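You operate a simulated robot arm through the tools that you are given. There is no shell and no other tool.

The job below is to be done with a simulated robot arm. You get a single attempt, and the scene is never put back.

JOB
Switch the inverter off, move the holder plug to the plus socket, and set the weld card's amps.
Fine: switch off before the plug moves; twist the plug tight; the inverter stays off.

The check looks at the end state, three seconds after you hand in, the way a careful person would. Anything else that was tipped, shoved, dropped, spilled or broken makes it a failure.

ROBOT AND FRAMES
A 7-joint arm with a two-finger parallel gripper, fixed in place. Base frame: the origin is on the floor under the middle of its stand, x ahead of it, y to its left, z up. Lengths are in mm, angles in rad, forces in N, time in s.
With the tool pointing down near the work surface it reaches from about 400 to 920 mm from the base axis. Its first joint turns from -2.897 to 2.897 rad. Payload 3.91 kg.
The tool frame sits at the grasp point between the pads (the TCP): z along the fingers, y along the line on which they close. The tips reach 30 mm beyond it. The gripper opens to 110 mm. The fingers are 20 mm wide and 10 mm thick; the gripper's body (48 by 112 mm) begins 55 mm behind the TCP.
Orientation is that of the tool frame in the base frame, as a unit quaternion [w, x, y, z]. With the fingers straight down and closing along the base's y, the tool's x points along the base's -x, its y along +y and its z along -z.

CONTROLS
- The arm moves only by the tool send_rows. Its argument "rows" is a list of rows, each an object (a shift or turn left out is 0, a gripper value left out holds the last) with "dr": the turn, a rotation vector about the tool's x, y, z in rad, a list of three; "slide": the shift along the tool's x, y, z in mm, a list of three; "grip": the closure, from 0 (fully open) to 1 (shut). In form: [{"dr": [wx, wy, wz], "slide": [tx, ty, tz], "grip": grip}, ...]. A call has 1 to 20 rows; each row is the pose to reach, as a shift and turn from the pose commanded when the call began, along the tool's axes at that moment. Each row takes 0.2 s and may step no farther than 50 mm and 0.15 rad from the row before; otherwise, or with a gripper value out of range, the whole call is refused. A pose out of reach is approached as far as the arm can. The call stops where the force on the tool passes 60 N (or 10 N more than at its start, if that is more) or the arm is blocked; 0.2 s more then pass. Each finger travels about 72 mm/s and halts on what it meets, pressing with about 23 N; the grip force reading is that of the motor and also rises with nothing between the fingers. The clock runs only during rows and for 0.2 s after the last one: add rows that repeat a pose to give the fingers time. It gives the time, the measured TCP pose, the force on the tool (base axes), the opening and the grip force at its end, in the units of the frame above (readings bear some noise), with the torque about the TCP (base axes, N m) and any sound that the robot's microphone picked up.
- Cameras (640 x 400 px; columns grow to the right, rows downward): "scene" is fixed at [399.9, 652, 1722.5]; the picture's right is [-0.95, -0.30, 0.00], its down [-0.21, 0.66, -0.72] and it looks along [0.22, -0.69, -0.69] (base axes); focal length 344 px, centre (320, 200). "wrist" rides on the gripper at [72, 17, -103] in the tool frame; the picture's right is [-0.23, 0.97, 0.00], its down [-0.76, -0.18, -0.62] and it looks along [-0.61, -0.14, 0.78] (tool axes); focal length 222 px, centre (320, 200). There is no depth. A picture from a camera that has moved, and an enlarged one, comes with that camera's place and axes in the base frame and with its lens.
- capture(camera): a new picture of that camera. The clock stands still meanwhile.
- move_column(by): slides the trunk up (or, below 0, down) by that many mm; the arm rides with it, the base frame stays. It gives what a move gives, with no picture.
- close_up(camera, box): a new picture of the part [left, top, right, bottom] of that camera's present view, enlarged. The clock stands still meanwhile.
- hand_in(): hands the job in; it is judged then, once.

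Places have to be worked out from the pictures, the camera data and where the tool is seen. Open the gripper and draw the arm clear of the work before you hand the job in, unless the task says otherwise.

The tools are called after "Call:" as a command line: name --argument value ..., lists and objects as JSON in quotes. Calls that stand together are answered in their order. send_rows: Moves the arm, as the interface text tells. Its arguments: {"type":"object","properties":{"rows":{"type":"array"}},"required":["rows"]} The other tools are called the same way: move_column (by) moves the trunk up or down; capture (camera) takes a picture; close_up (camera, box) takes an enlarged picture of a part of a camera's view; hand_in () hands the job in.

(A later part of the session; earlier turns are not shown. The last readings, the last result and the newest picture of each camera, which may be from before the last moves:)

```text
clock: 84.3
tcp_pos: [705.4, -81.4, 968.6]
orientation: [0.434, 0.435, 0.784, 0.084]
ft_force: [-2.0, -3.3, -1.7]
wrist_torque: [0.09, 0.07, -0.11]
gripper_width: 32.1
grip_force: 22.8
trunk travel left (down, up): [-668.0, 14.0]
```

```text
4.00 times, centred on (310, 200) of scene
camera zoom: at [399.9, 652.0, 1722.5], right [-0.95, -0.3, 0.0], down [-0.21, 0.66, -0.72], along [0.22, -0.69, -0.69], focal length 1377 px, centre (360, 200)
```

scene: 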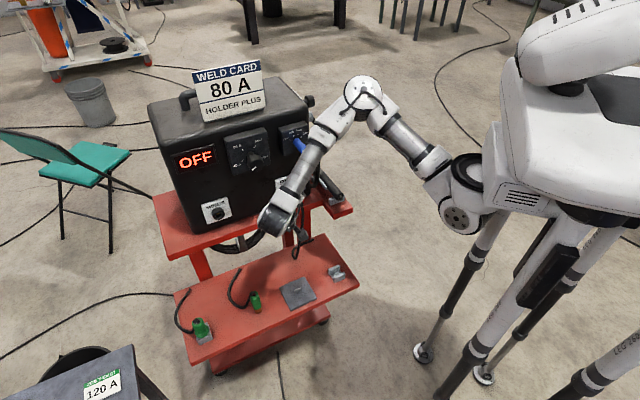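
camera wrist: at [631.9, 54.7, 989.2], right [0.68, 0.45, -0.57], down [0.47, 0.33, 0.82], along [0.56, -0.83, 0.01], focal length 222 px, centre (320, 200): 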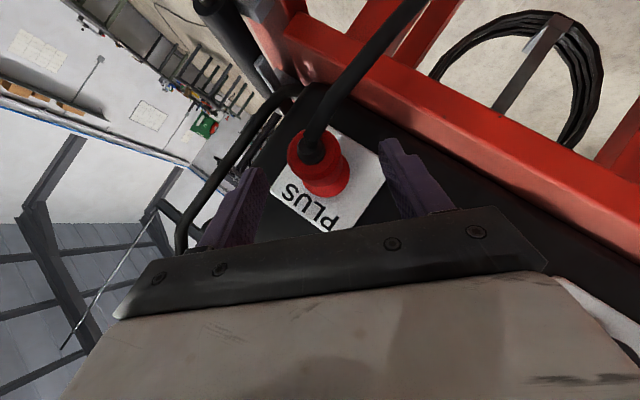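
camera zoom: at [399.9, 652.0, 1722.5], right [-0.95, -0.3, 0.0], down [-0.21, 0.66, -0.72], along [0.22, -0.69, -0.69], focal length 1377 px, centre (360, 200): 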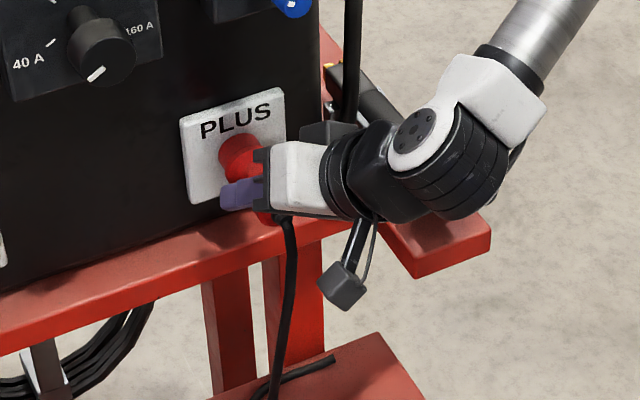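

The torque dropped back to about zero while the pad opening changed, which could mean the fingers are slipping round a plug that's already at its stop. I zoom in closely on the plug's facets to track its real rotation.

Call:
close_up --camera "wrist" --box '[280, 145, 360, 215]'

```text
5.71 times, centred on (320, 180) of wrist
camera zoom: at [620.2, 8.5, 996.7], right [0.65, 0.42, 0.63], down [-0.39, -0.53, 0.75], along [0.65, -0.74, -0.18], focal length 1269 px, centre (320, 314)
```

zoom: 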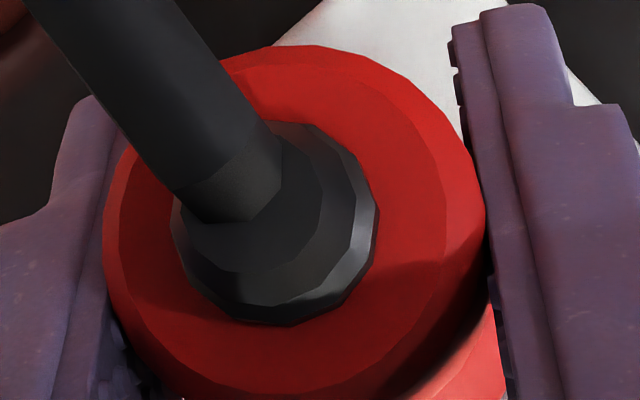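

I'll repeat the twist as a ratchet: open the fingers around the plug, swing back in place to the left lean, and regrip, taking pictures at non-repeating angles to judge real rotation.

Call:
send_rows --rows '[{"grip": 0.5}, {"grip": 0.42}, {"grip": 0.42}]'

Call:
close_up --camera "wrist" --box '[280, 145, 360, 215]'

```text
clock: 85.1
tcp_pos: [706.0, -81.4, 968.8]
orientation: [0.434, 0.434, 0.785, 0.083]
ft_force: [-0.6, 0.1, -0.4]
wrist_torque: [0.01, 0.0, 0.03]
gripper_width: 63.8
grip_force: 0.0
trunk travel left (down, up): [-668.0, 14.0]
```

```text
5.71 times, centred on (320, 180) of wrist
camera zoom: at [620.0, 8.7, 996.6], right [0.65, 0.42, 0.63], down [-0.39, -0.53, 0.75], along [0.65, -0.74, -0.18], focal length 1269 px, centre (320, 314)
```

zoom: 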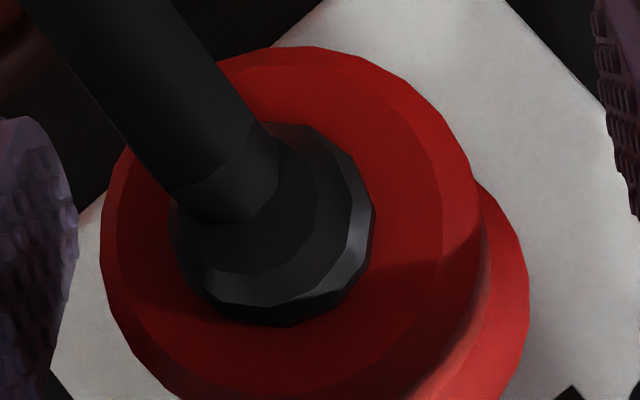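

Open and free, the plug stays put. I swing the open hand back about the plug axis by 75°.

Call:
send_rows --rows '[{"dr": [0.0925, 0, -0.0925], "grip": 0.42}, {"dr": [0.185, 0, -0.185], "grip": 0.42}, {"dr": [0.2775, 0, -0.2775], "grip": 0.42}, {"dr": [0.37, 0, -0.37], "grip": 0.42}, {"dr": [0.4625, 0, -0.4625], "grip": 0.42}, {"dr": [0.555, 0, -0.555], "grip": 0.42}, {"dr": [0.6475, 0, -0.6475], "grip": 0.42}, {"dr": [0.74, 0, -0.74], "grip": 0.42}, {"dr": [0.8325, 0, -0.8325], "grip": 0.42}, {"dr": [0.925, 0, -0.925], "grip": 0.42}, {"dr": [0.925, 0, -0.925], "grip": 0.42}]'

Call:
close_up --camera "wrist" --box '[280, 145, 360, 215]'

Call:
capture --camera "wrist"

```text
clock: 87.5
tcp_pos: [706.0, -80.9, 970.6]
orientation: [0.193, 0.194, 0.845, -0.459]
ft_force: [0.0, -0.1, -0.5]
wrist_torque: [-0.01, 0.0, -0.02]
gripper_width: 63.8
grip_force: 0.0
trunk travel left (down, up): [-668.0, 14.0]
```

```text
5.71 times, centred on (320, 180) of wrist
camera zoom: at [636.9, 26.1, 973.8], right [0.68, 0.46, -0.57], down [0.47, 0.33, 0.82], along [0.56, -0.83, 0.01], focal length 1269 px, centre (320, 314)
```

zoom: 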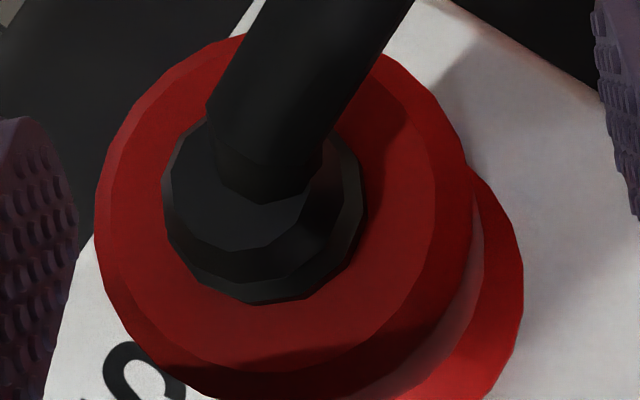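

```text
taken
camera wrist: at [636.9, 26.1, 973.8], right [0.68, 0.46, -0.57], down [0.47, 0.33, 0.82], along [0.56, -0.83, 0.01], focal length 222 px, centre (320, 200)
```

wrist: 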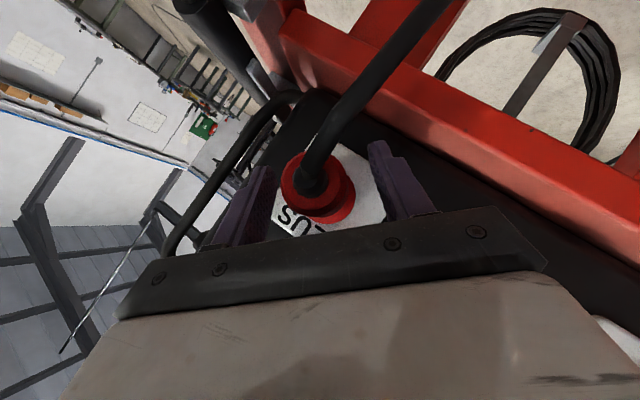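

Now I regrip the plug at the left lean and take a reference picture of its facets.

Call:
send_rows --rows '[{"grip": 0.7}, {"grip": 1}, {"grip": 1}, {"grip": 1}]'

Call:
close_up --camera "wrist" --box '[280, 145, 360, 215]'

```text
clock: 88.5
tcp_pos: [705.0, -82.6, 970.7]
orientation: [0.194, 0.195, 0.845, -0.458]
ft_force: [-2.5, -2.0, 2.6]
wrist_torque: [-0.13, 0.03, -0.15]
gripper_width: 31.6
grip_force: 23.2
trunk travel left (down, up): [-668.0, 14.0]
```

```text
5.71 times, centred on (320, 180) of wrist
camera zoom: at [636.7, 25.8, 974.0], right [0.69, 0.46, -0.57], down [0.47, 0.33, 0.82], along [0.56, -0.83, 0.01], focal length 1269 px, centre (320, 314)
```

zoom: 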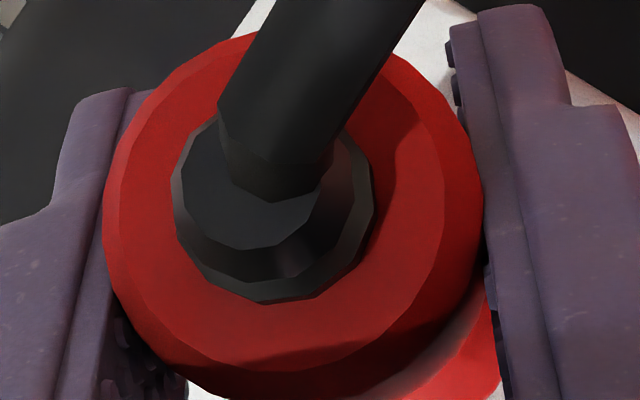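

Reference taken at 31.6 mm opening. I twist clockwise 15° and compare the facets relative to the fingers.

Call:
send_rows --rows '[{"dr": [-0.0925, 0, 0.0925], "grip": 1}, {"dr": [-0.185, 0, 0.185], "grip": 1}]'

Call:
close_up --camera "wrist" --box '[280, 145, 360, 215]'

```text
clock: 89.1
tcp_pos: [705.8, -83.1, 970.1]
orientation: [0.252, 0.253, 0.862, -0.359]
ft_force: [-3.7, -3.1, 5.5]
wrist_torque: [-0.34, 0.01, -0.23]
gripper_width: 33.0
grip_force: 23.0
trunk travel left (down, up): [-668.0, 14.0]
```

```text
5.71 times, centred on (320, 180) of wrist
camera zoom: at [635.2, 24.1, 981.0], right [0.77, 0.54, -0.34], down [0.3, 0.16, 0.94], along [0.56, -0.83, -0.04], focal length 1269 px, centre (320, 314)
```

zoom: 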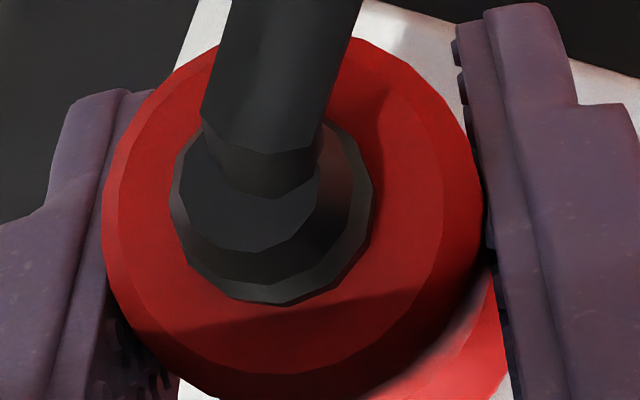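

At 15° the torque is again 0.25 N m with the opening up to 33 mm, and the facets stay fixed relative to the world, so the plug resists turning: it appears to be at its tight stop. I complete the clockwise sweep to firm it up and then compare facet pictures at the same pose as before.

Call:
send_rows --rows '[{"dr": [-0.0925, 0, 0.0925], "grip": 1}, {"dr": [-0.185, 0, 0.185], "grip": 1}, {"dr": [-0.2775, 0, 0.2775], "grip": 1}, {"dr": [-0.37, 0, 0.37], "grip": 1}, {"dr": [-0.4625, 0, 0.4625], "grip": 1}, {"dr": [-0.555, 0, 0.555], "grip": 1}, {"dr": [-0.6475, 0, 0.6475], "grip": 1}, {"dr": [-0.74, 0, 0.74], "grip": 1}]'

Call:
close_up --camera "wrist" --box '[280, 145, 360, 215]'

```text
clock: 90.9
tcp_pos: [705.8, -81.6, 968.6]
orientation: [0.434, 0.435, 0.785, 0.084]
ft_force: [-1.9, -1.8, -2.2]
wrist_torque: [0.11, 0.08, -0.1]
gripper_width: 31.8
grip_force: 23.5
trunk travel left (down, up): [-668.0, 14.0]
```

```text
5.71 times, centred on (320, 180) of wrist
camera zoom: at [620.1, 8.7, 996.5], right [0.65, 0.42, 0.63], down [-0.39, -0.53, 0.75], along [0.65, -0.74, -0.18], focal length 1269 px, centre (320, 314)
```

zoom: 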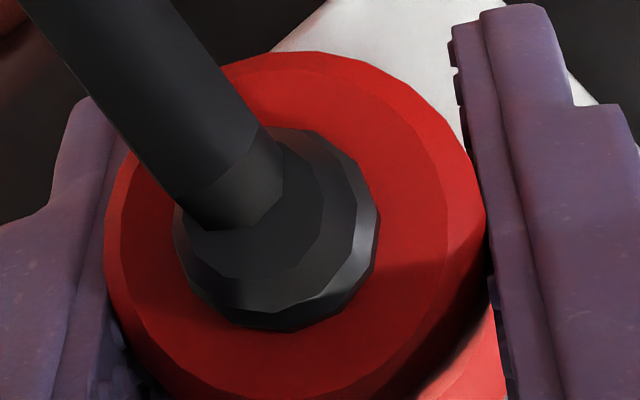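

The facets are in the same place as before this sweep, so the plug is firmly at its clockwise stop. I do a light 1.5 mm pull test to confirm it's locked, then return.

Call:
send_rows --rows '[{"slide": [0.6, 0, -0.6], "grip": 1}, {"slide": [1.1, 0, -1.1], "grip": 1}]'

Call:
send_rows --rows '[{"slide": [-0.6, 0, 0.6], "grip": 1}, {"slide": [-1.1, 0, 1.1], "grip": 1}]'

```text
clock: 91.5
tcp_pos: [705.1, -82.4, 968.7]
orientation: [0.434, 0.435, 0.785, 0.083]
ft_force: [7.2, -4.6, -7.5]
wrist_torque: [0.38, 0.25, -0.02]
gripper_width: 31.9
grip_force: 23.6
trunk travel left (down, up): [-668.0, 14.0]
```

```text
clock: 92.1
tcp_pos: [705.5, -82.0, 970.0]
orientation: [0.434, 0.434, 0.785, 0.083]
ft_force: [-6.6, -1.0, -2.9]
wrist_torque: [0.1, 0.07, -0.31]
gripper_width: 31.6
grip_force: 22.5
trunk travel left (down, up): [-668.0, 14.0]
```

The pull met ~8 N resistance with no movement, so the plug is locked in PLUS. I open the fingers around it and swing back to near upright before withdrawing.

Call:
send_rows --rows '[{"grip": 0.5}, {"grip": 0.42}, {"grip": 0.42}, {"dr": [0.09, 0, -0.09], "grip": 0.42}, {"dr": [0.18, 0, -0.18], "grip": 0.42}, {"dr": [0.27, 0, -0.27], "grip": 0.42}, {"dr": [0.36, 0, -0.36], "grip": 0.42}, {"dr": [0.45, 0, -0.45], "grip": 0.42}, {"dr": [0.54, 0, -0.54], "grip": 0.42}, {"dr": [0.63, 0, -0.63], "grip": 0.42}, {"dr": [0.63, 0, -0.63], "grip": 0.42}]'

Call:
capture --camera "wrist"

```text
clock: 94.5
tcp_pos: [706.3, -80.7, 970.5]
orientation: [0.284, 0.285, 0.866, -0.297]
ft_force: [0.4, 0.1, -0.3]
wrist_torque: [-0.01, -0.02, -0.03]
gripper_width: 63.9
grip_force: 0.0
trunk travel left (down, up): [-668.0, 14.0]
```

```text
taken
camera wrist: at [633.8, 23.3, 984.7], right [0.8, 0.57, -0.19], down [0.2, 0.06, 0.98], along [0.57, -0.82, -0.07], focal length 222 px, centre (320, 200)
```

wrist: 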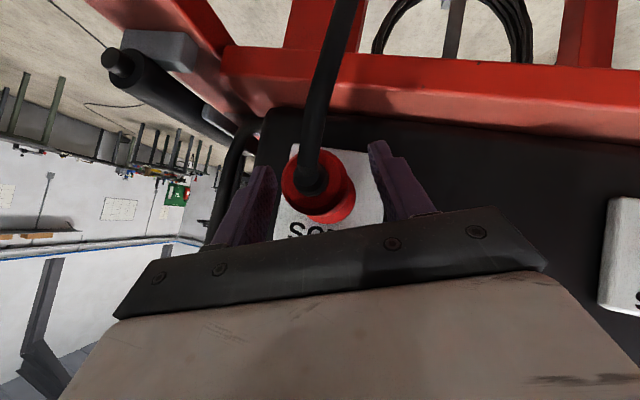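

Clear of the plug all round. I withdraw 100 mm straight back along the tool axis.

Call:
send_rows --rows '[{"slide": [0, 0, -17], "grip": 0.42}, {"slide": [0, 0, -34], "grip": 0.42}, {"slide": [0, 0, -51], "grip": 0.3}, {"slide": [0, 0, -68], "grip": 0.2}, {"slide": [0, 0, -85], "grip": 0.1}, {"slide": [0, 0, -100], "grip": 0}, {"slide": [0, 0, -100], "grip": 0}]'

Call:
capture --camera "wrist"

Call:
capture --camera "scene"

```text
clock: 96.1
tcp_pos: [674.3, -14.8, 1035.6]
orientation: [0.284, 0.285, 0.866, -0.297]
ft_force: [0.2, -0.6, -0.3]
wrist_torque: [0.0, 0.01, 0.01]
gripper_width: 109.9
grip_force: 0.1
trunk travel left (down, up): [-668.0, 14.0]
```

```text
taken
camera wrist: at [602.5, 90.8, 1050.0], right [0.8, 0.57, -0.19], down [0.2, 0.06, 0.98], along [0.57, -0.82, -0.07], focal length 222 px, centre (320, 200)
```

wrist: 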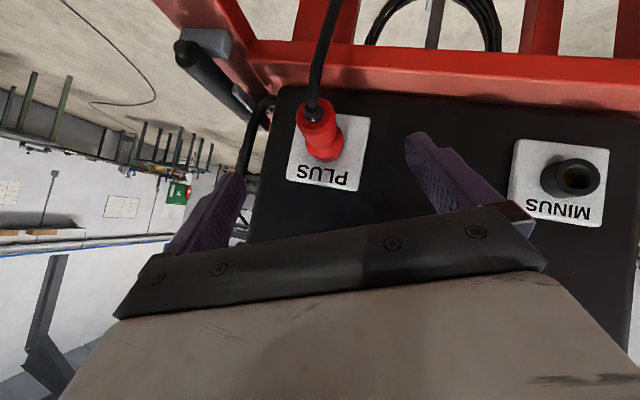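

```text
taken
```

scene: 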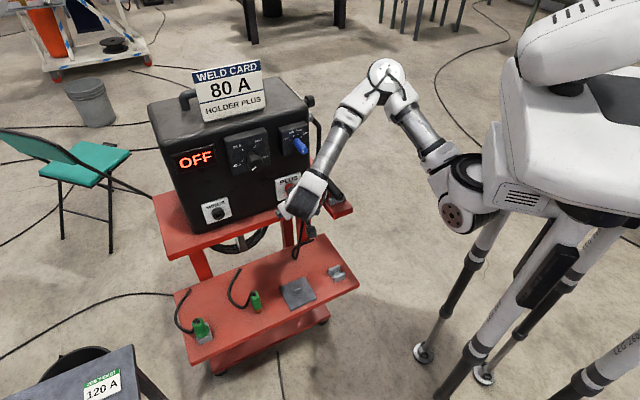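

The plug is in PLUS and MINUS is empty. Next is the amps knob: I triangulate its face centre at about h = 560, n = -548, z = 1154, pointing at 40 A, and 80 A needs roughly 80° clockwise. I move to a standoff in front of it, leaned left 40°.

Call:
send_rows --rows '[{"slide": [-10.7, 5.3, -11.9], "dr": [0.018, 0, -0.018], "grip": 0.2}, {"slide": [-21.5, 10.5, -23.7], "dr": [0.035, 0, -0.035], "grip": 0.2}, {"slide": [-32.2, 15.8, -35.6], "dr": [0.053, 0, -0.053], "grip": 0.2}, {"slide": [-43, 21, -47.4], "dr": [0.071, 0, -0.071], "grip": 0.2}, {"slide": [-53.7, 26.3, -59.3], "dr": [0.088, 0, -0.088], "grip": 0.2}, {"slide": [-64.5, 31.5, -71.1], "dr": [0.106, 0, -0.106], "grip": 0.2}, {"slide": [-75.2, 36.8, -83], "dr": [0.124, 0, -0.124], "grip": 0.2}, {"slide": [-85.9, 42.1, -94.8], "dr": [0.141, 0, -0.141], "grip": 0.2}, {"slide": [-96.7, 47.3, -106.7], "dr": [0.159, 0, -0.159], "grip": 0.2}, {"slide": [-107.4, 52.6, -118.5], "dr": [0.176, 0, -0.176], "grip": 0.2}, {"slide": [-118.2, 57.8, -130.4], "dr": [0.194, 0, -0.194], "grip": 0.2}, {"slide": [-128.9, 63.1, -142.2], "dr": [0.212, 0, -0.212], "grip": 0.2}, {"slide": [-139.7, 68.3, -154], "dr": [0.229, 0, -0.229], "grip": 0.2}, {"slide": [-150.4, 73.6, -165.9], "dr": [0.247, 0, -0.247], "grip": 0.2}, {"slide": [-150.4, 73.6, -165.9], "dr": [0.247, 0, -0.247], "grip": 0.2}]'

Call:
capture --camera "wrist"

Call:
capture --camera "scene"

```text
clock: 99.3
tcp_pos: [819.3, 91.9, 1171.7]
orientation: [0.209, 0.209, 0.852, -0.433]
ft_force: [-0.8, -0.6, 0.4]
wrist_torque: [0.0, -0.03, -0.03]
gripper_width: 88.1
grip_force: 0.0
out of reach, approached as far as the arm can: row 9, 10, 11, 12, 13, 14, 15
trunk travel left (down, up): [-668.0, 14.0]
```

```text
taken
camera wrist: at [750.2, 199.4, 1177.6], right [0.71, 0.48, -0.51], down [0.42, 0.28, 0.86], along [0.56, -0.83, 0.0], focal length 222 px, centre (320, 200)
```

wrist: 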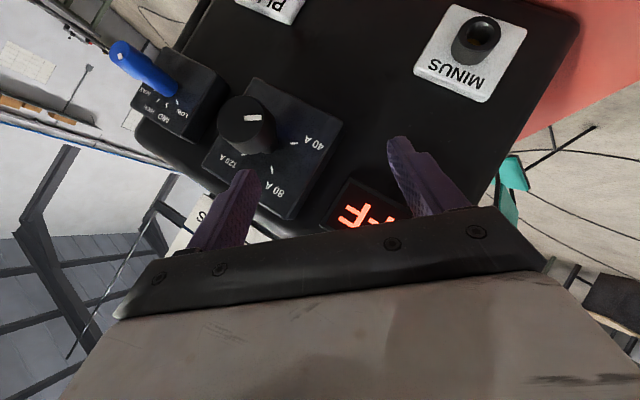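

```text
taken
```

scene: 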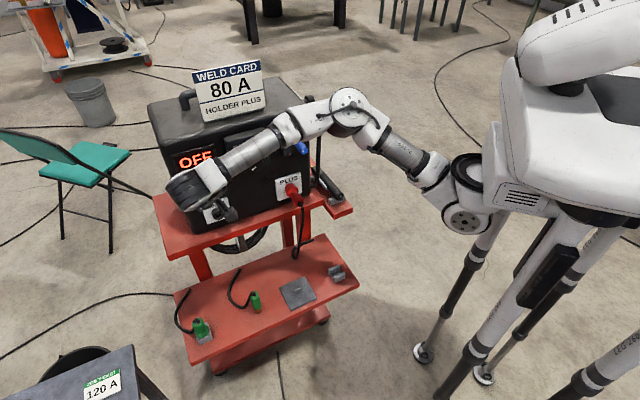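

The arm stopped short at a reach limit, but this view shows the amps knob face well. I zoom in to measure it.

Call:
close_up --camera "wrist" --box '[190, 70, 350, 230]'

Call:
close_up --camera "scene" --box '[160, 90, 360, 240]'

```text
2.50 times, centred on (270, 150) of wrist
camera zoom: at [750.2, 199.4, 1177.6], right [0.71, 0.48, -0.51], down [0.42, 0.28, 0.86], along [0.56, -0.83, 0.0], focal length 555 px, centre (445, 325)
```

zoom: 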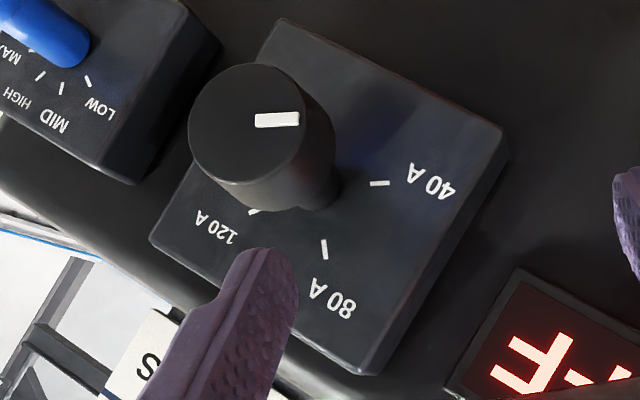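

```text
2.67 times, centred on (260, 165) of scene
camera zoom: at [399.9, 652.0, 1722.5], right [-0.95, -0.3, 0.0], down [-0.21, 0.66, -0.72], along [0.22, -0.69, -0.69], focal length 918 px, centre (480, 293)
```

zoom: 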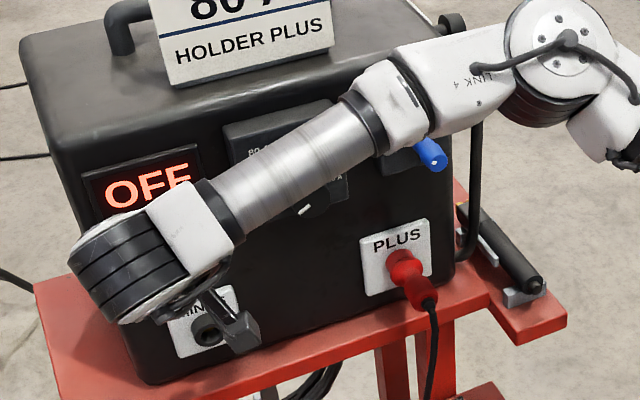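

I fit the dial: ticks at about -120° (40 A), -40° (80 A), +40° (120 A), so 80° clockwise is needed; the knob axis is at h ≈ 558, z ≈ 1155, face n ≈ -543. I go to a pre-grasp 90 mm out, leaned left 55°, leaving room for the full turn.

Call:
send_rows --rows '[{"slide": [4.1, -7.8, -2.1], "dr": [0.037, 0, -0.037], "grip": 0.2}, {"slide": [8.3, -15.5, -4.2], "dr": [0.074, 0, -0.074], "grip": 0.2}, {"slide": [12.4, -23.3, -6.4], "dr": [0.111, 0, -0.111], "grip": 0.2}, {"slide": [16.6, -31, -8.5], "dr": [0.148, 0, -0.148], "grip": 0.2}, {"slide": [20.7, -38.8, -10.6], "dr": [0.185, 0, -0.185], "grip": 0.2}, {"slide": [20.7, -38.8, -10.6], "dr": [0.185, 0, -0.185], "grip": 0.2}]'

Call:
capture --camera "wrist"

```text
clock: 100.7
tcp_pos: [828.8, 83.8, 1156.3]
orientation: [0.147, 0.149, 0.823, -0.528]
ft_force: [0.3, -0.2, 0.1]
wrist_torque: [-0.02, -0.02, 0.0]
gripper_width: 88.5
grip_force: 0.1
out of reach, approached as far as the arm can: row 1, 2, 3, 4, 5, 6
trunk travel left (down, up): [-668.0, 14.0]
```

```text
taken
camera wrist: at [759.6, 191.5, 1154.2], right [0.6, 0.37, -0.71], down [0.57, 0.43, 0.7], along [0.56, -0.82, 0.05], focal length 222 px, centre (320, 200)
```

wrist: 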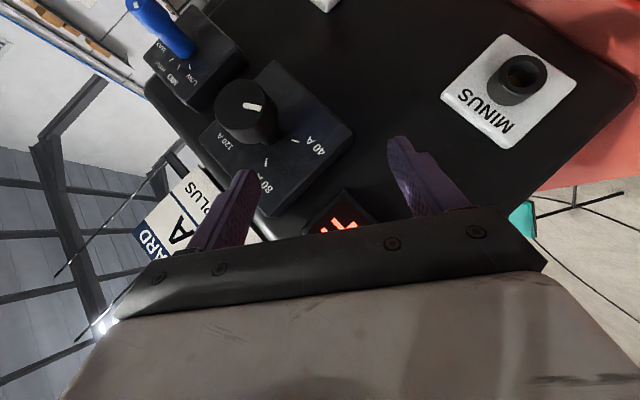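

The arm is being limited by the wrist roll in this lean (its + roll limit). A straight-on approach with the hand level and the roll starting at zero keeps the 80° turn in the free direction, so I move out to a straight-on standoff 100 mm in front of the knob.

Call:
send_rows --rows '[{"slide": [10.1, -4.8, 0.2], "dr": [-0.038, -0.072, 0.092], "grip": 0.2}, {"slide": [20.3, -9.7, 0.3], "dr": [-0.077, -0.145, 0.184], "grip": 0.2}, {"slide": [30.4, -14.5, 0.5], "dr": [-0.115, -0.217, 0.275], "grip": 0.2}, {"slide": [40.6, -19.4, 0.7], "dr": [-0.153, -0.289, 0.367], "grip": 0.2}, {"slide": [50.7, -24.2, 0.9], "dr": [-0.192, -0.361, 0.459], "grip": 0.2}, {"slide": [60.8, -29, 1], "dr": [-0.23, -0.434, 0.551], "grip": 0.2}, {"slide": [71, -33.9, 1.2], "dr": [-0.268, -0.506, 0.642], "grip": 0.2}, {"slide": [81.1, -38.7, 1.4], "dr": [-0.306, -0.578, 0.734], "grip": 0.2}, {"slide": [91.3, -43.6, 1.5], "dr": [-0.345, -0.65, 0.826], "grip": 0.2}, {"slide": [101.4, -48.4, 1.7], "dr": [-0.383, -0.723, 0.918], "grip": 0.2}, {"slide": [101.4, -48.4, 1.7], "dr": [-0.383, -0.723, 0.918], "grip": 0.2}]'

Call:
capture --camera "wrist"

Call:
capture --camera "scene"

```text
clock: 103.1
tcp_pos: [778.4, 48.4, 1133.3]
orientation: [0.654, 0.27, 0.654, -0.268]
ft_force: [-1.9, -1.0, -2.5]
wrist_torque: [0.1, -0.03, -0.1]
gripper_width: 88.8
grip_force: 0.8
out of reach, approached as far as the arm can: row 1, 2, 3, 4, 5, 6, 7, 8, 9, 10, 11
trunk travel left (down, up): [-668.0, 14.0]
```

```text
taken
camera wrist: at [716.7, 133.7, 1061.3], right [0.69, 0.69, 0.23], down [-0.57, 0.31, 0.76], along [0.45, -0.65, 0.61], focal length 222 px, centre (320, 200)
```

wrist: 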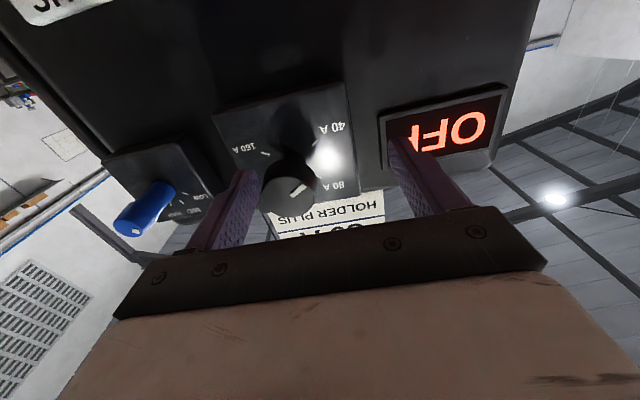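

```text
taken
```

scene: 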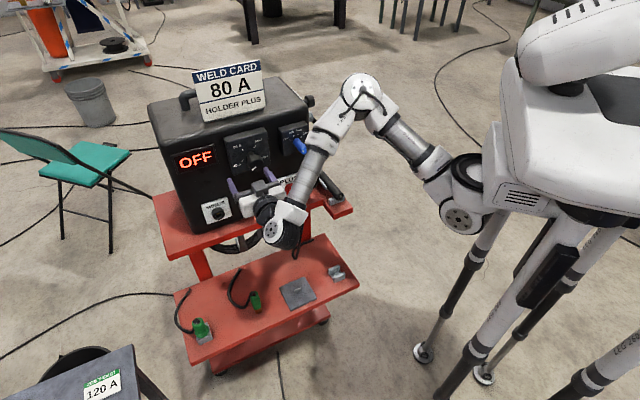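

The orientation is right but the arm settled closer to the knob than planned, with the fingertips beside it. I back straight off 40 mm before anything else.

Call:
send_rows --rows '[{"slide": [0, 0, -10], "grip": 0.2}, {"slide": [0, 0, -20], "grip": 0.2}, {"slide": [0, 0, -30], "grip": 0.2}, {"slide": [0, 0, -40], "grip": 0.2}]'

Call:
capture --camera "wrist"

Call:
close_up --camera "scene" --box '[210, 110, 330, 185]'

```text
clock: 104.1
tcp_pos: [780.8, 70.3, 1127.5]
orientation: [0.654, 0.27, 0.653, -0.27]
ft_force: [0.2, 1.0, 0.8]
wrist_torque: [-0.02, -0.03, 0.0]
gripper_width: 88.1
grip_force: 0.0
out of reach, approached as far as the arm can: row 1, 2, 3, 4
trunk travel left (down, up): [-668.0, 14.0]
```

```text
taken
camera wrist: at [719.0, 154.8, 1053.9], right [0.69, 0.69, 0.23], down [-0.57, 0.31, 0.76], along [0.45, -0.65, 0.61], focal length 222 px, centre (320, 200)
```

wrist: 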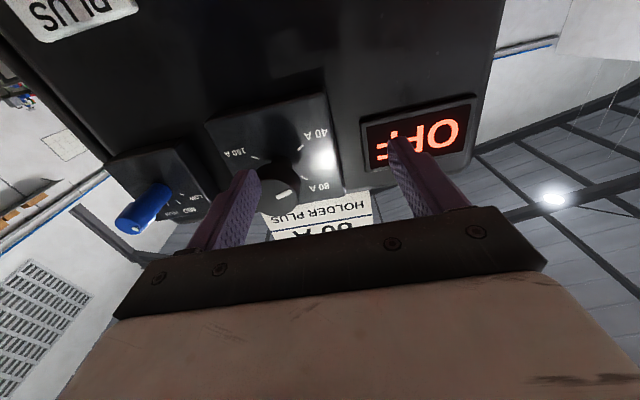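

```text
5.33 times, centred on (270, 148) of scene
camera zoom: at [399.9, 652.0, 1722.5], right [-0.95, -0.3, 0.0], down [-0.21, 0.66, -0.72], along [0.22, -0.69, -0.69], focal length 1836 px, centre (587, 480)
```

zoom: 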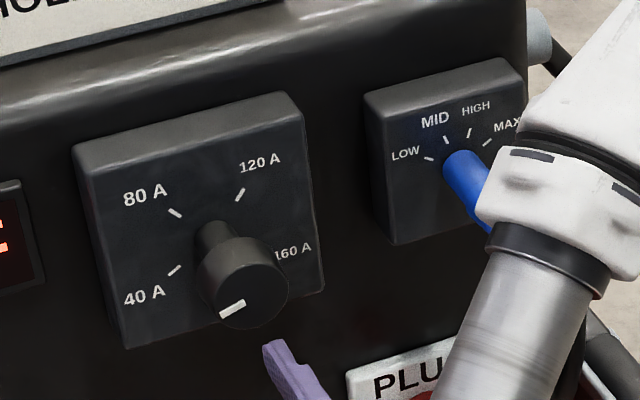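

The pointer still reads 40 A and nothing moved. The arm is limited in some joint here; I look at its present shape to choose a better route.

Call:
close_up --camera "scene" --box '[220, 50, 520, 270]'

```text
1.82 times, centred on (370, 160) of scene
camera zoom: at [399.9, 652.0, 1722.5], right [-0.95, -0.3, 0.0], down [-0.21, 0.66, -0.72], along [0.22, -0.69, -0.69], focal length 626 px, centre (229, 273)
```

zoom: 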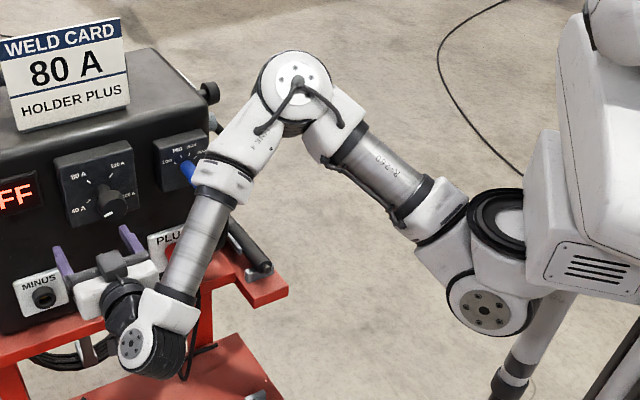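

I test whether wrist roll is the limit: roll the hand clockwise in place (fingertips are in front of the knob face, not beside it), then back away.

Call:
send_rows --rows '[{"dr": [0, 0, 0.12], "grip": 0.2}, {"dr": [0, 0, 0.24], "grip": 0.2}, {"dr": [0, 0, 0.36], "grip": 0.2}, {"dr": [0, 0, 0.48], "grip": 0.2}, {"dr": [0, 0, 0.6], "grip": 0.2}, {"slide": [0, 0, -10], "dr": [0, 0, 0.6], "grip": 0.2}, {"slide": [0, 0, -20], "dr": [0, 0, 0.6], "grip": 0.2}, {"slide": [0, 0, -30], "dr": [0, 0, 0.6], "grip": 0.2}, {"slide": [0, 0, -40], "dr": [0, 0, 0.6], "grip": 0.2}]'

```text
clock: 106.1
tcp_pos: [779.9, 92.6, 1113.3]
orientation: [0.704, 0.451, 0.545, -0.066]
ft_force: [-0.5, -0.1, 0.5]
wrist_torque: [0.0, -0.02, 0.02]
gripper_width: 87.9
grip_force: 0.1
out of reach, approached as far as the arm can: row 6, 7, 8, 9
trunk travel left (down, up): [-668.0, 14.0]
```

Roll isn't the limit; pointing sideways to the panel at this height is. The lean toward the robot (which worked at MINUS) points the hand almost straight ahead and is far easier for the arm, so I switch to that posture, backing away a little at the same time.

Call:
send_rows --rows '[{"slide": [0.8, -5.1, -2.4], "dr": [-0.022, 0.096, 0.053], "grip": 0.2}, {"slide": [1.6, -10.2, -4.8], "dr": [-0.044, 0.193, 0.106], "grip": 0.2}, {"slide": [2.4, -15.3, -7.2], "dr": [-0.066, 0.289, 0.16], "grip": 0.2}, {"slide": [3.3, -20.4, -9.7], "dr": [-0.088, 0.386, 0.213], "grip": 0.2}, {"slide": [4.1, -25.4, -12.1], "dr": [-0.11, 0.482, 0.266], "grip": 0.2}, {"slide": [4.9, -30.5, -14.5], "dr": [-0.132, 0.578, 0.319], "grip": 0.2}, {"slide": [5.7, -35.6, -16.9], "dr": [-0.154, 0.675, 0.372], "grip": 0.2}, {"slide": [6.5, -40.7, -19.3], "dr": [-0.176, 0.771, 0.425], "grip": 0.2}, {"slide": [6.5, -40.7, -19.3], "dr": [-0.176, 0.771, 0.425], "grip": 0.2}]'

Call:
capture --camera "wrist"

Call:
capture --camera "scene"

```text
clock: 108.1
tcp_pos: [744.8, 83.2, 1085.6]
orientation: [0.483, 0.483, 0.665, 0.301]
ft_force: [0.5, 0.4, 0.1]
wrist_torque: [0.03, -0.03, -0.02]
gripper_width: 88.2
grip_force: 0.0
trunk travel left (down, up): [-668.0, 14.0]
```

```text
taken
camera wrist: at [648.7, 163.8, 1110.8], right [0.36, 0.13, 0.92], down [-0.59, -0.73, 0.33], along [0.72, -0.67, -0.18], focal length 222 px, centre (320, 200)
```

wrist: 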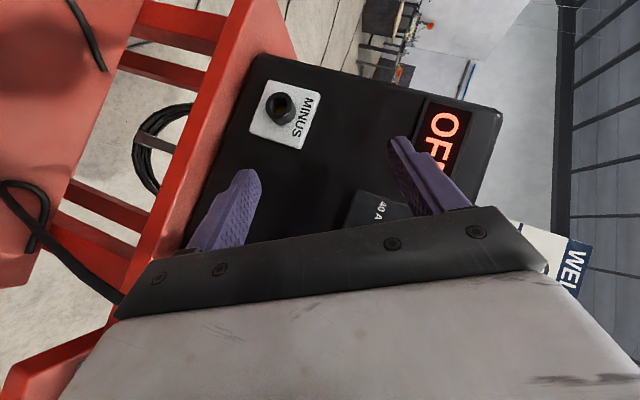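

```text
taken
```

scene: 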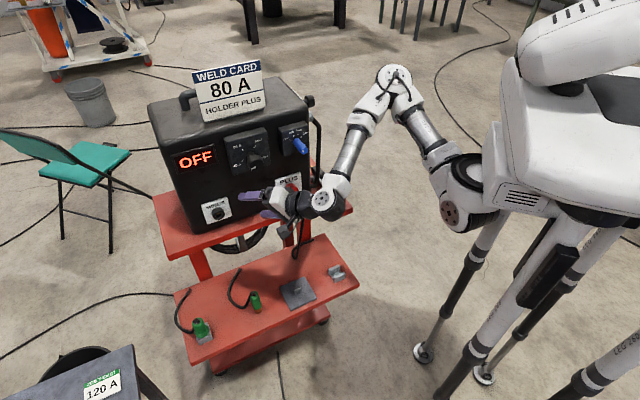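

That posture is reached easily. I now move to a point straight in front of the amps knob (56 mm out), from where I can slide the fingers over it along the panel normal.

Call:
send_rows --rows '[{"slide": [-10.7, 7.8, -3.1], "grip": 0.2}, {"slide": [-21.4, 15.6, -6.2], "grip": 0.2}, {"slide": [-32.2, 23.5, -9.4], "grip": 0.2}, {"slide": [-42.9, 31.3, -12.5], "grip": 0.2}, {"slide": [-53.6, 39.1, -15.6], "grip": 0.2}, {"slide": [-64.3, 46.9, -18.7], "grip": 0.2}, {"slide": [-64.3, 46.9, -18.7], "grip": 0.2}]'

Call:
capture --camera "wrist"

Call:
close_up --camera "scene" --box '[200, 90, 380, 210]'

```text
clock: 109.7
tcp_pos: [748.2, 41.3, 1154.7]
orientation: [0.483, 0.483, 0.666, 0.3]
ft_force: [0.4, -0.2, 0.5]
wrist_torque: [0.02, 0.03, -0.02]
gripper_width: 87.9
grip_force: 0.1
trunk travel left (down, up): [-668.0, 14.0]
```

```text
taken
camera wrist: at [651.9, 122.3, 1180.6], right [0.36, 0.13, 0.92], down [-0.59, -0.73, 0.33], along [0.72, -0.67, -0.18], focal length 222 px, centre (320, 200)
```

wrist: 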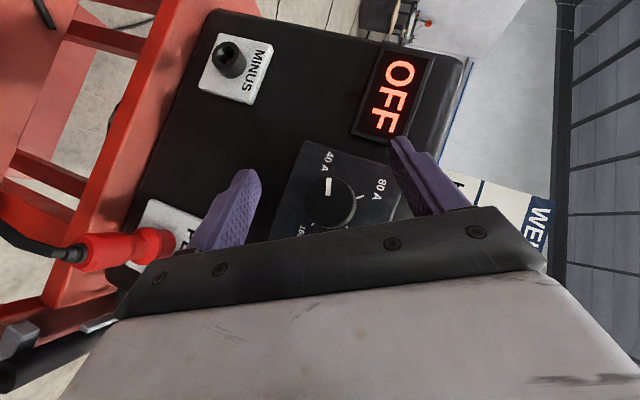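

```text
3.33 times, centred on (290, 150) of scene
camera zoom: at [399.9, 652.0, 1722.5], right [-0.95, -0.3, 0.0], down [-0.21, 0.66, -0.72], along [0.22, -0.69, -0.69], focal length 1147 px, centre (420, 367)
```

zoom: 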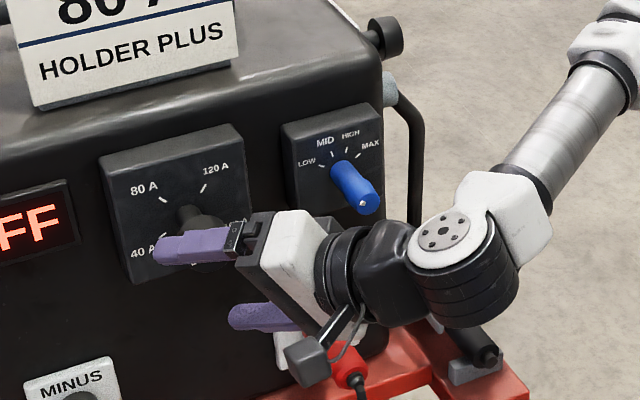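

Exactly on target, and the camera sees the dial face-on: pointer at 40 A. I zoom for precise alignment.

Call:
close_up --camera "wrist" --box '[270, 130, 400, 240]'

```text
3.64 times, centred on (335, 185) of wrist
camera zoom: at [651.9, 122.3, 1180.6], right [0.36, 0.13, 0.92], down [-0.59, -0.73, 0.33], along [0.72, -0.67, -0.18], focal length 808 px, centre (266, 254)
```

zoom: 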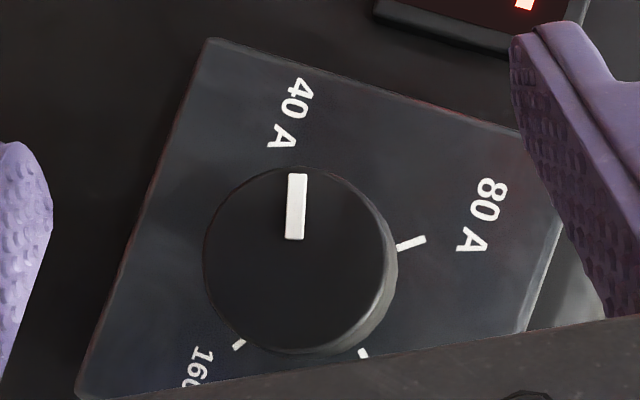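

The knob axis comes out at h ≈ 554.5, z ≈ 1154.5. I shift slightly and slide in along the panel normal so the fingers straddle the knob.

Call:
send_rows --rows '[{"slide": [-7, -2.1, 4.5], "grip": 0.2}, {"slide": [-14, -2.1, 10], "grip": 0.2}, {"slide": [-21, -2.1, 16.5], "grip": 0.2}, {"slide": [-28, -2.1, 23.4], "grip": 0.2}, {"slide": [-35, -2.1, 30.3], "grip": 0.2}, {"slide": [-41.9, -2.1, 37.3], "grip": 0.2}, {"slide": [-41.9, -2.1, 37.3], "grip": 0.2}]'

Call:
capture --camera "wrist"

Call:
close_up --camera "scene" --box '[200, 90, 380, 210]'

```text
clock: 111.3
tcp_pos: [785.0, -0.4, 1154.1]
orientation: [0.483, 0.483, 0.665, 0.301]
ft_force: [-0.2, -0.6, 1.2]
wrist_torque: [0.02, 0.05, -0.01]
gripper_width: 88.0
grip_force: 0.1
trunk travel left (down, up): [-668.0, 14.0]
```

```text
taken
camera wrist: at [688.4, 80.7, 1180.9], right [0.36, 0.13, 0.92], down [-0.59, -0.73, 0.33], along [0.72, -0.67, -0.18], focal length 222 px, centre (320, 200)
```

wrist: 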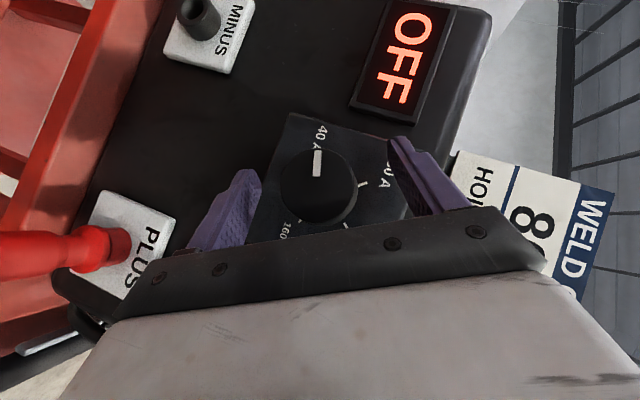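

```text
3.33 times, centred on (290, 150) of scene
camera zoom: at [399.9, 652.0, 1722.5], right [-0.95, -0.3, 0.0], down [-0.21, 0.66, -0.72], along [0.22, -0.69, -0.69], focal length 1147 px, centre (420, 367)
```

zoom: 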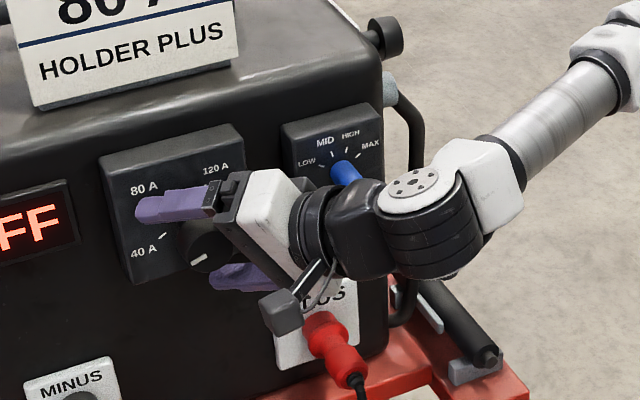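

The knob is centred between the fingers. I close on it.

Call:
send_rows --rows '[{"grip": 0.4}, {"grip": 0.6}, {"grip": 1}, {"grip": 1}, {"grip": 1}]'

Call:
close_up --camera "wrist" --box '[240, 110, 400, 230]'

```text
clock: 112.5
tcp_pos: [784.2, 1.0, 1155.0]
orientation: [0.483, 0.483, 0.665, 0.301]
ft_force: [0.9, 1.2, -0.6]
wrist_torque: [-0.19, -0.16, -0.09]
gripper_width: 42.2
grip_force: 44.2
trunk travel left (down, up): [-668.0, 14.0]
```

```text
3.33 times, centred on (320, 170) of wrist
camera zoom: at [688.5, 80.9, 1180.8], right [0.36, 0.13, 0.92], down [-0.59, -0.73, 0.33], along [0.72, -0.67, -0.18], focal length 740 px, centre (320, 300)
```

zoom: 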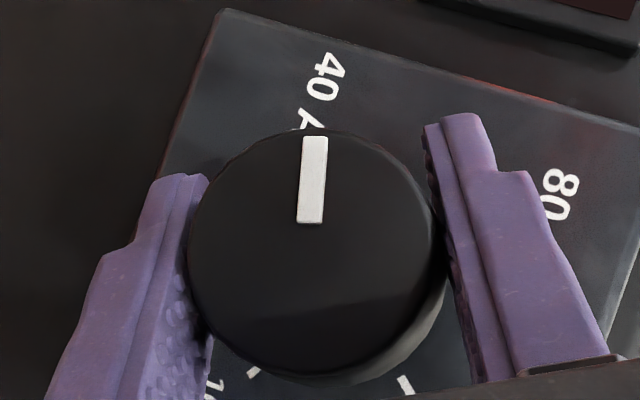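

Gripped at 42.2 mm with negligible side force. I turn clockwise 20° first and check the reading.

Call:
send_rows --rows '[{"dr": [-0.0823, 0, 0.0823], "grip": 1}, {"dr": [-0.1646, 0, 0.1646], "grip": 1}, {"dr": [-0.247, 0, 0.247], "grip": 1}]'

Call:
close_up --camera "wrist" --box '[240, 110, 400, 230]'

Call:
close_up --camera "scene" --box '[200, 90, 380, 210]'

```text
clock: 113.3
tcp_pos: [784.2, -0.2, 1155.2]
orientation: [0.498, 0.496, 0.577, 0.416]
ft_force: [5.7, 3.0, 3.2]
wrist_torque: [0.09, 0.07, 0.34]
gripper_width: 42.1
grip_force: 45.4
out of reach, approached as far as the arm can: row 3
trunk travel left (down, up): [-668.0, 14.0]
```

```text
3.33 times, centred on (320, 170) of wrist
camera zoom: at [683.5, 76.0, 1176.5], right [0.16, -0.07, 0.99], down [-0.63, -0.77, 0.05], along [0.76, -0.63, -0.16], focal length 740 px, centre (320, 300)
```

zoom: 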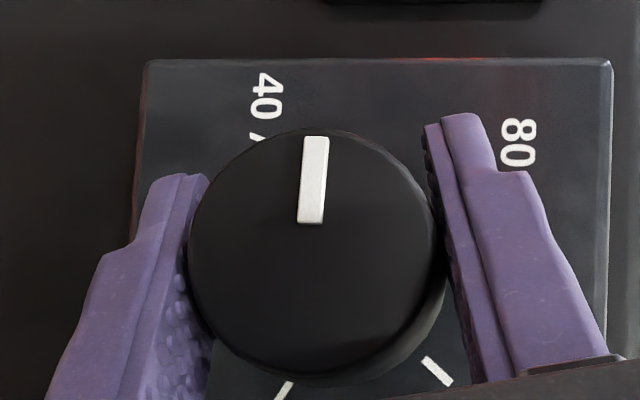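

```text
3.33 times, centred on (290, 150) of scene
camera zoom: at [399.9, 652.0, 1722.5], right [-0.95, -0.3, 0.0], down [-0.21, 0.66, -0.72], along [0.22, -0.69, -0.69], focal length 1147 px, centre (420, 367)
```

zoom: 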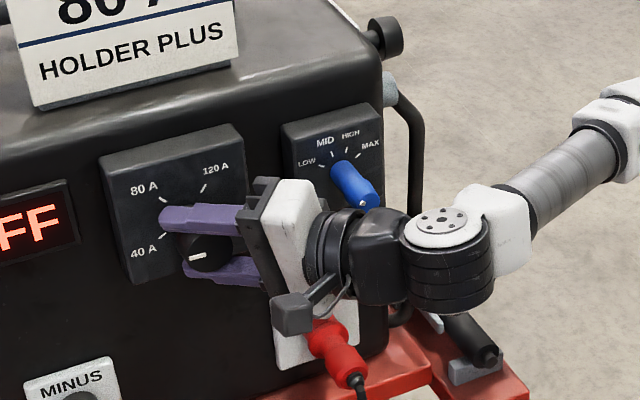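

The knob turned about 18° with the hand, then the arm reached its lean limit. I release, swing the open hand back anticlockwise 60° about the knob axis, and check how the knob holds.

Call:
send_rows --rows '[{"grip": 0.6}, {"grip": 0.4}, {"grip": 0.4}, {"dr": [0.0823, 0, -0.0823], "grip": 0.4}, {"dr": [0.1646, 0, -0.1646], "grip": 0.4}, {"dr": [0.247, 0, -0.247], "grip": 0.4}, {"dr": [0.329, 0, -0.329], "grip": 0.4}, {"dr": [0.4115, 0, -0.4115], "grip": 0.4}, {"dr": [0.494, 0, -0.494], "grip": 0.4}, {"dr": [0.576, 0, -0.576], "grip": 0.4}, {"dr": [0.658, 0, -0.658], "grip": 0.4}, {"dr": [0.74, 0, -0.74], "grip": 0.4}, {"dr": [0.74, 0, -0.74], "grip": 0.4}]'

Call:
capture --camera "wrist"

Call:
close_up --camera "scene" --box '[200, 90, 380, 210]'

```text
clock: 116.1
tcp_pos: [785.6, -0.5, 1155.8]
orientation: [0.402, 0.402, 0.823, -0.021]
ft_force: [0.1, 0.2, -1.1]
wrist_torque: [0.02, 0.01, -0.01]
gripper_width: 66.1
grip_force: 0.1
trunk travel left (down, up): [-668.0, 14.0]
```

```text
taken
camera wrist: at [702.8, 94.3, 1180.6], right [0.74, 0.51, 0.43], down [-0.25, -0.39, 0.89], along [0.62, -0.77, -0.16], focal length 222 px, centre (320, 200)
```

wrist: 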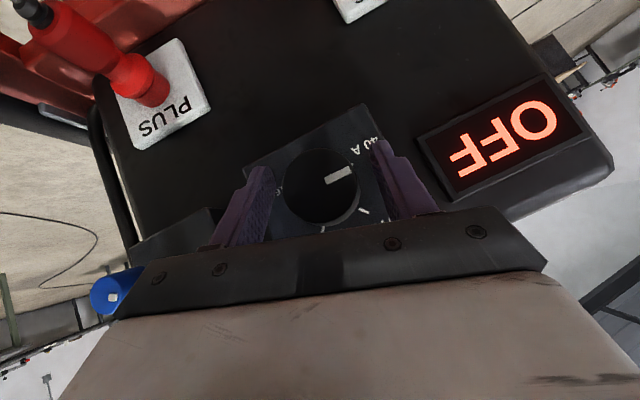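

```text
3.33 times, centred on (290, 150) of scene
camera zoom: at [399.9, 652.0, 1722.5], right [-0.95, -0.3, 0.0], down [-0.21, 0.66, -0.72], along [0.22, -0.69, -0.69], focal length 1147 px, centre (420, 367)
```

zoom: 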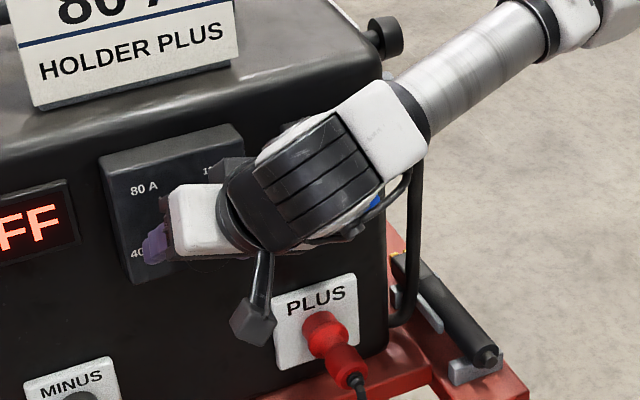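

The hand is at an 18° lean, still centred. I zoom to see where the pointer is now.

Call:
close_up --camera "wrist" --box '[240, 110, 400, 230]'

```text
3.33 times, centred on (320, 170) of wrist
camera zoom: at [702.8, 94.3, 1180.6], right [0.74, 0.51, 0.43], down [-0.25, -0.39, 0.89], along [0.62, -0.77, -0.16], focal length 740 px, centre (320, 300)
```

zoom: 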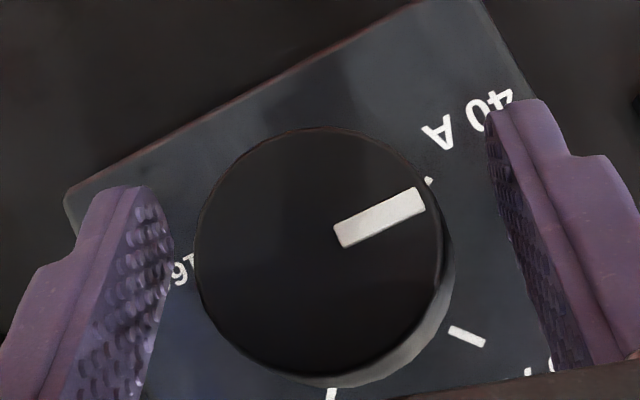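

From the geometry the pointer is now at about -88° with the 80 A tick at about -39°, so about 48° more is needed. I regrip here and turn clockwise 40° first.

Call:
send_rows --rows '[{"grip": 0.6}, {"grip": 1}, {"grip": 1}, {"grip": 1}, {"dr": [-0.0823, 0, 0.0823], "grip": 1}, {"dr": [-0.1646, 0, 0.1646], "grip": 1}, {"dr": [-0.247, 0, 0.247], "grip": 1}, {"dr": [-0.329, 0, 0.329], "grip": 1}, {"dr": [-0.4115, 0, 0.4115], "grip": 1}, {"dr": [-0.494, 0, 0.494], "grip": 1}, {"dr": [-0.494, 0, 0.494], "grip": 1}]'

Call:
close_up --camera "wrist" --box '[240, 110, 400, 230]'

Call:
close_up --camera "scene" --box '[200, 90, 380, 210]'

```text
clock: 118.5
tcp_pos: [784.7, 1.3, 1155.1]
orientation: [0.481, 0.478, 0.681, 0.278]
ft_force: [16.9, 13.6, 9.9]
wrist_torque: [-0.07, -0.12, 0.68]
gripper_width: 40.4
grip_force: 44.9
trunk travel left (down, up): [-668.0, 14.0]
```

```text
3.33 times, centred on (320, 170) of wrist
camera zoom: at [689.8, 82.1, 1180.8], right [0.39, 0.17, 0.9], down [-0.58, -0.72, 0.39], along [0.71, -0.67, -0.18], focal length 740 px, centre (320, 300)
```

zoom: 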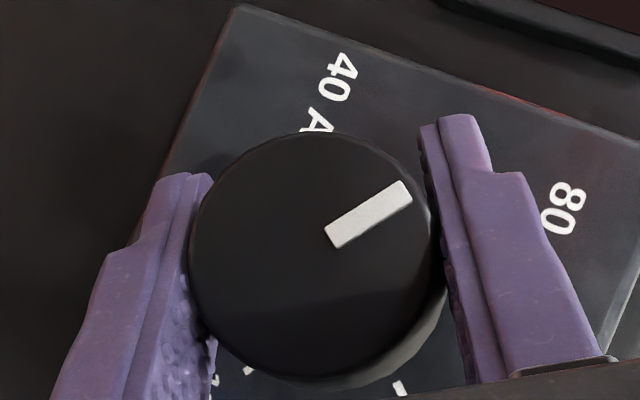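

```text
3.33 times, centred on (290, 150) of scene
camera zoom: at [399.9, 652.0, 1722.5], right [-0.95, -0.3, 0.0], down [-0.21, 0.66, -0.72], along [0.22, -0.69, -0.69], focal length 1147 px, centre (420, 367)
```

zoom: 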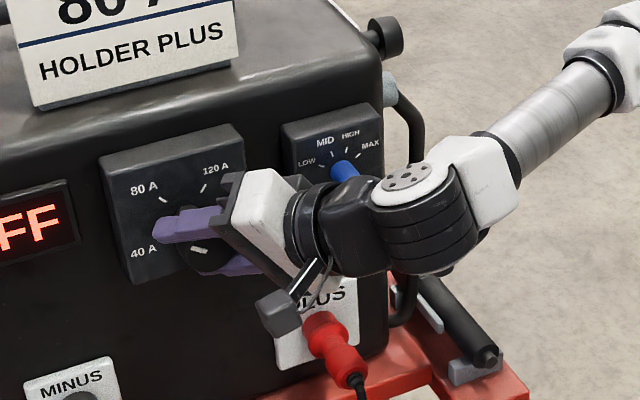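

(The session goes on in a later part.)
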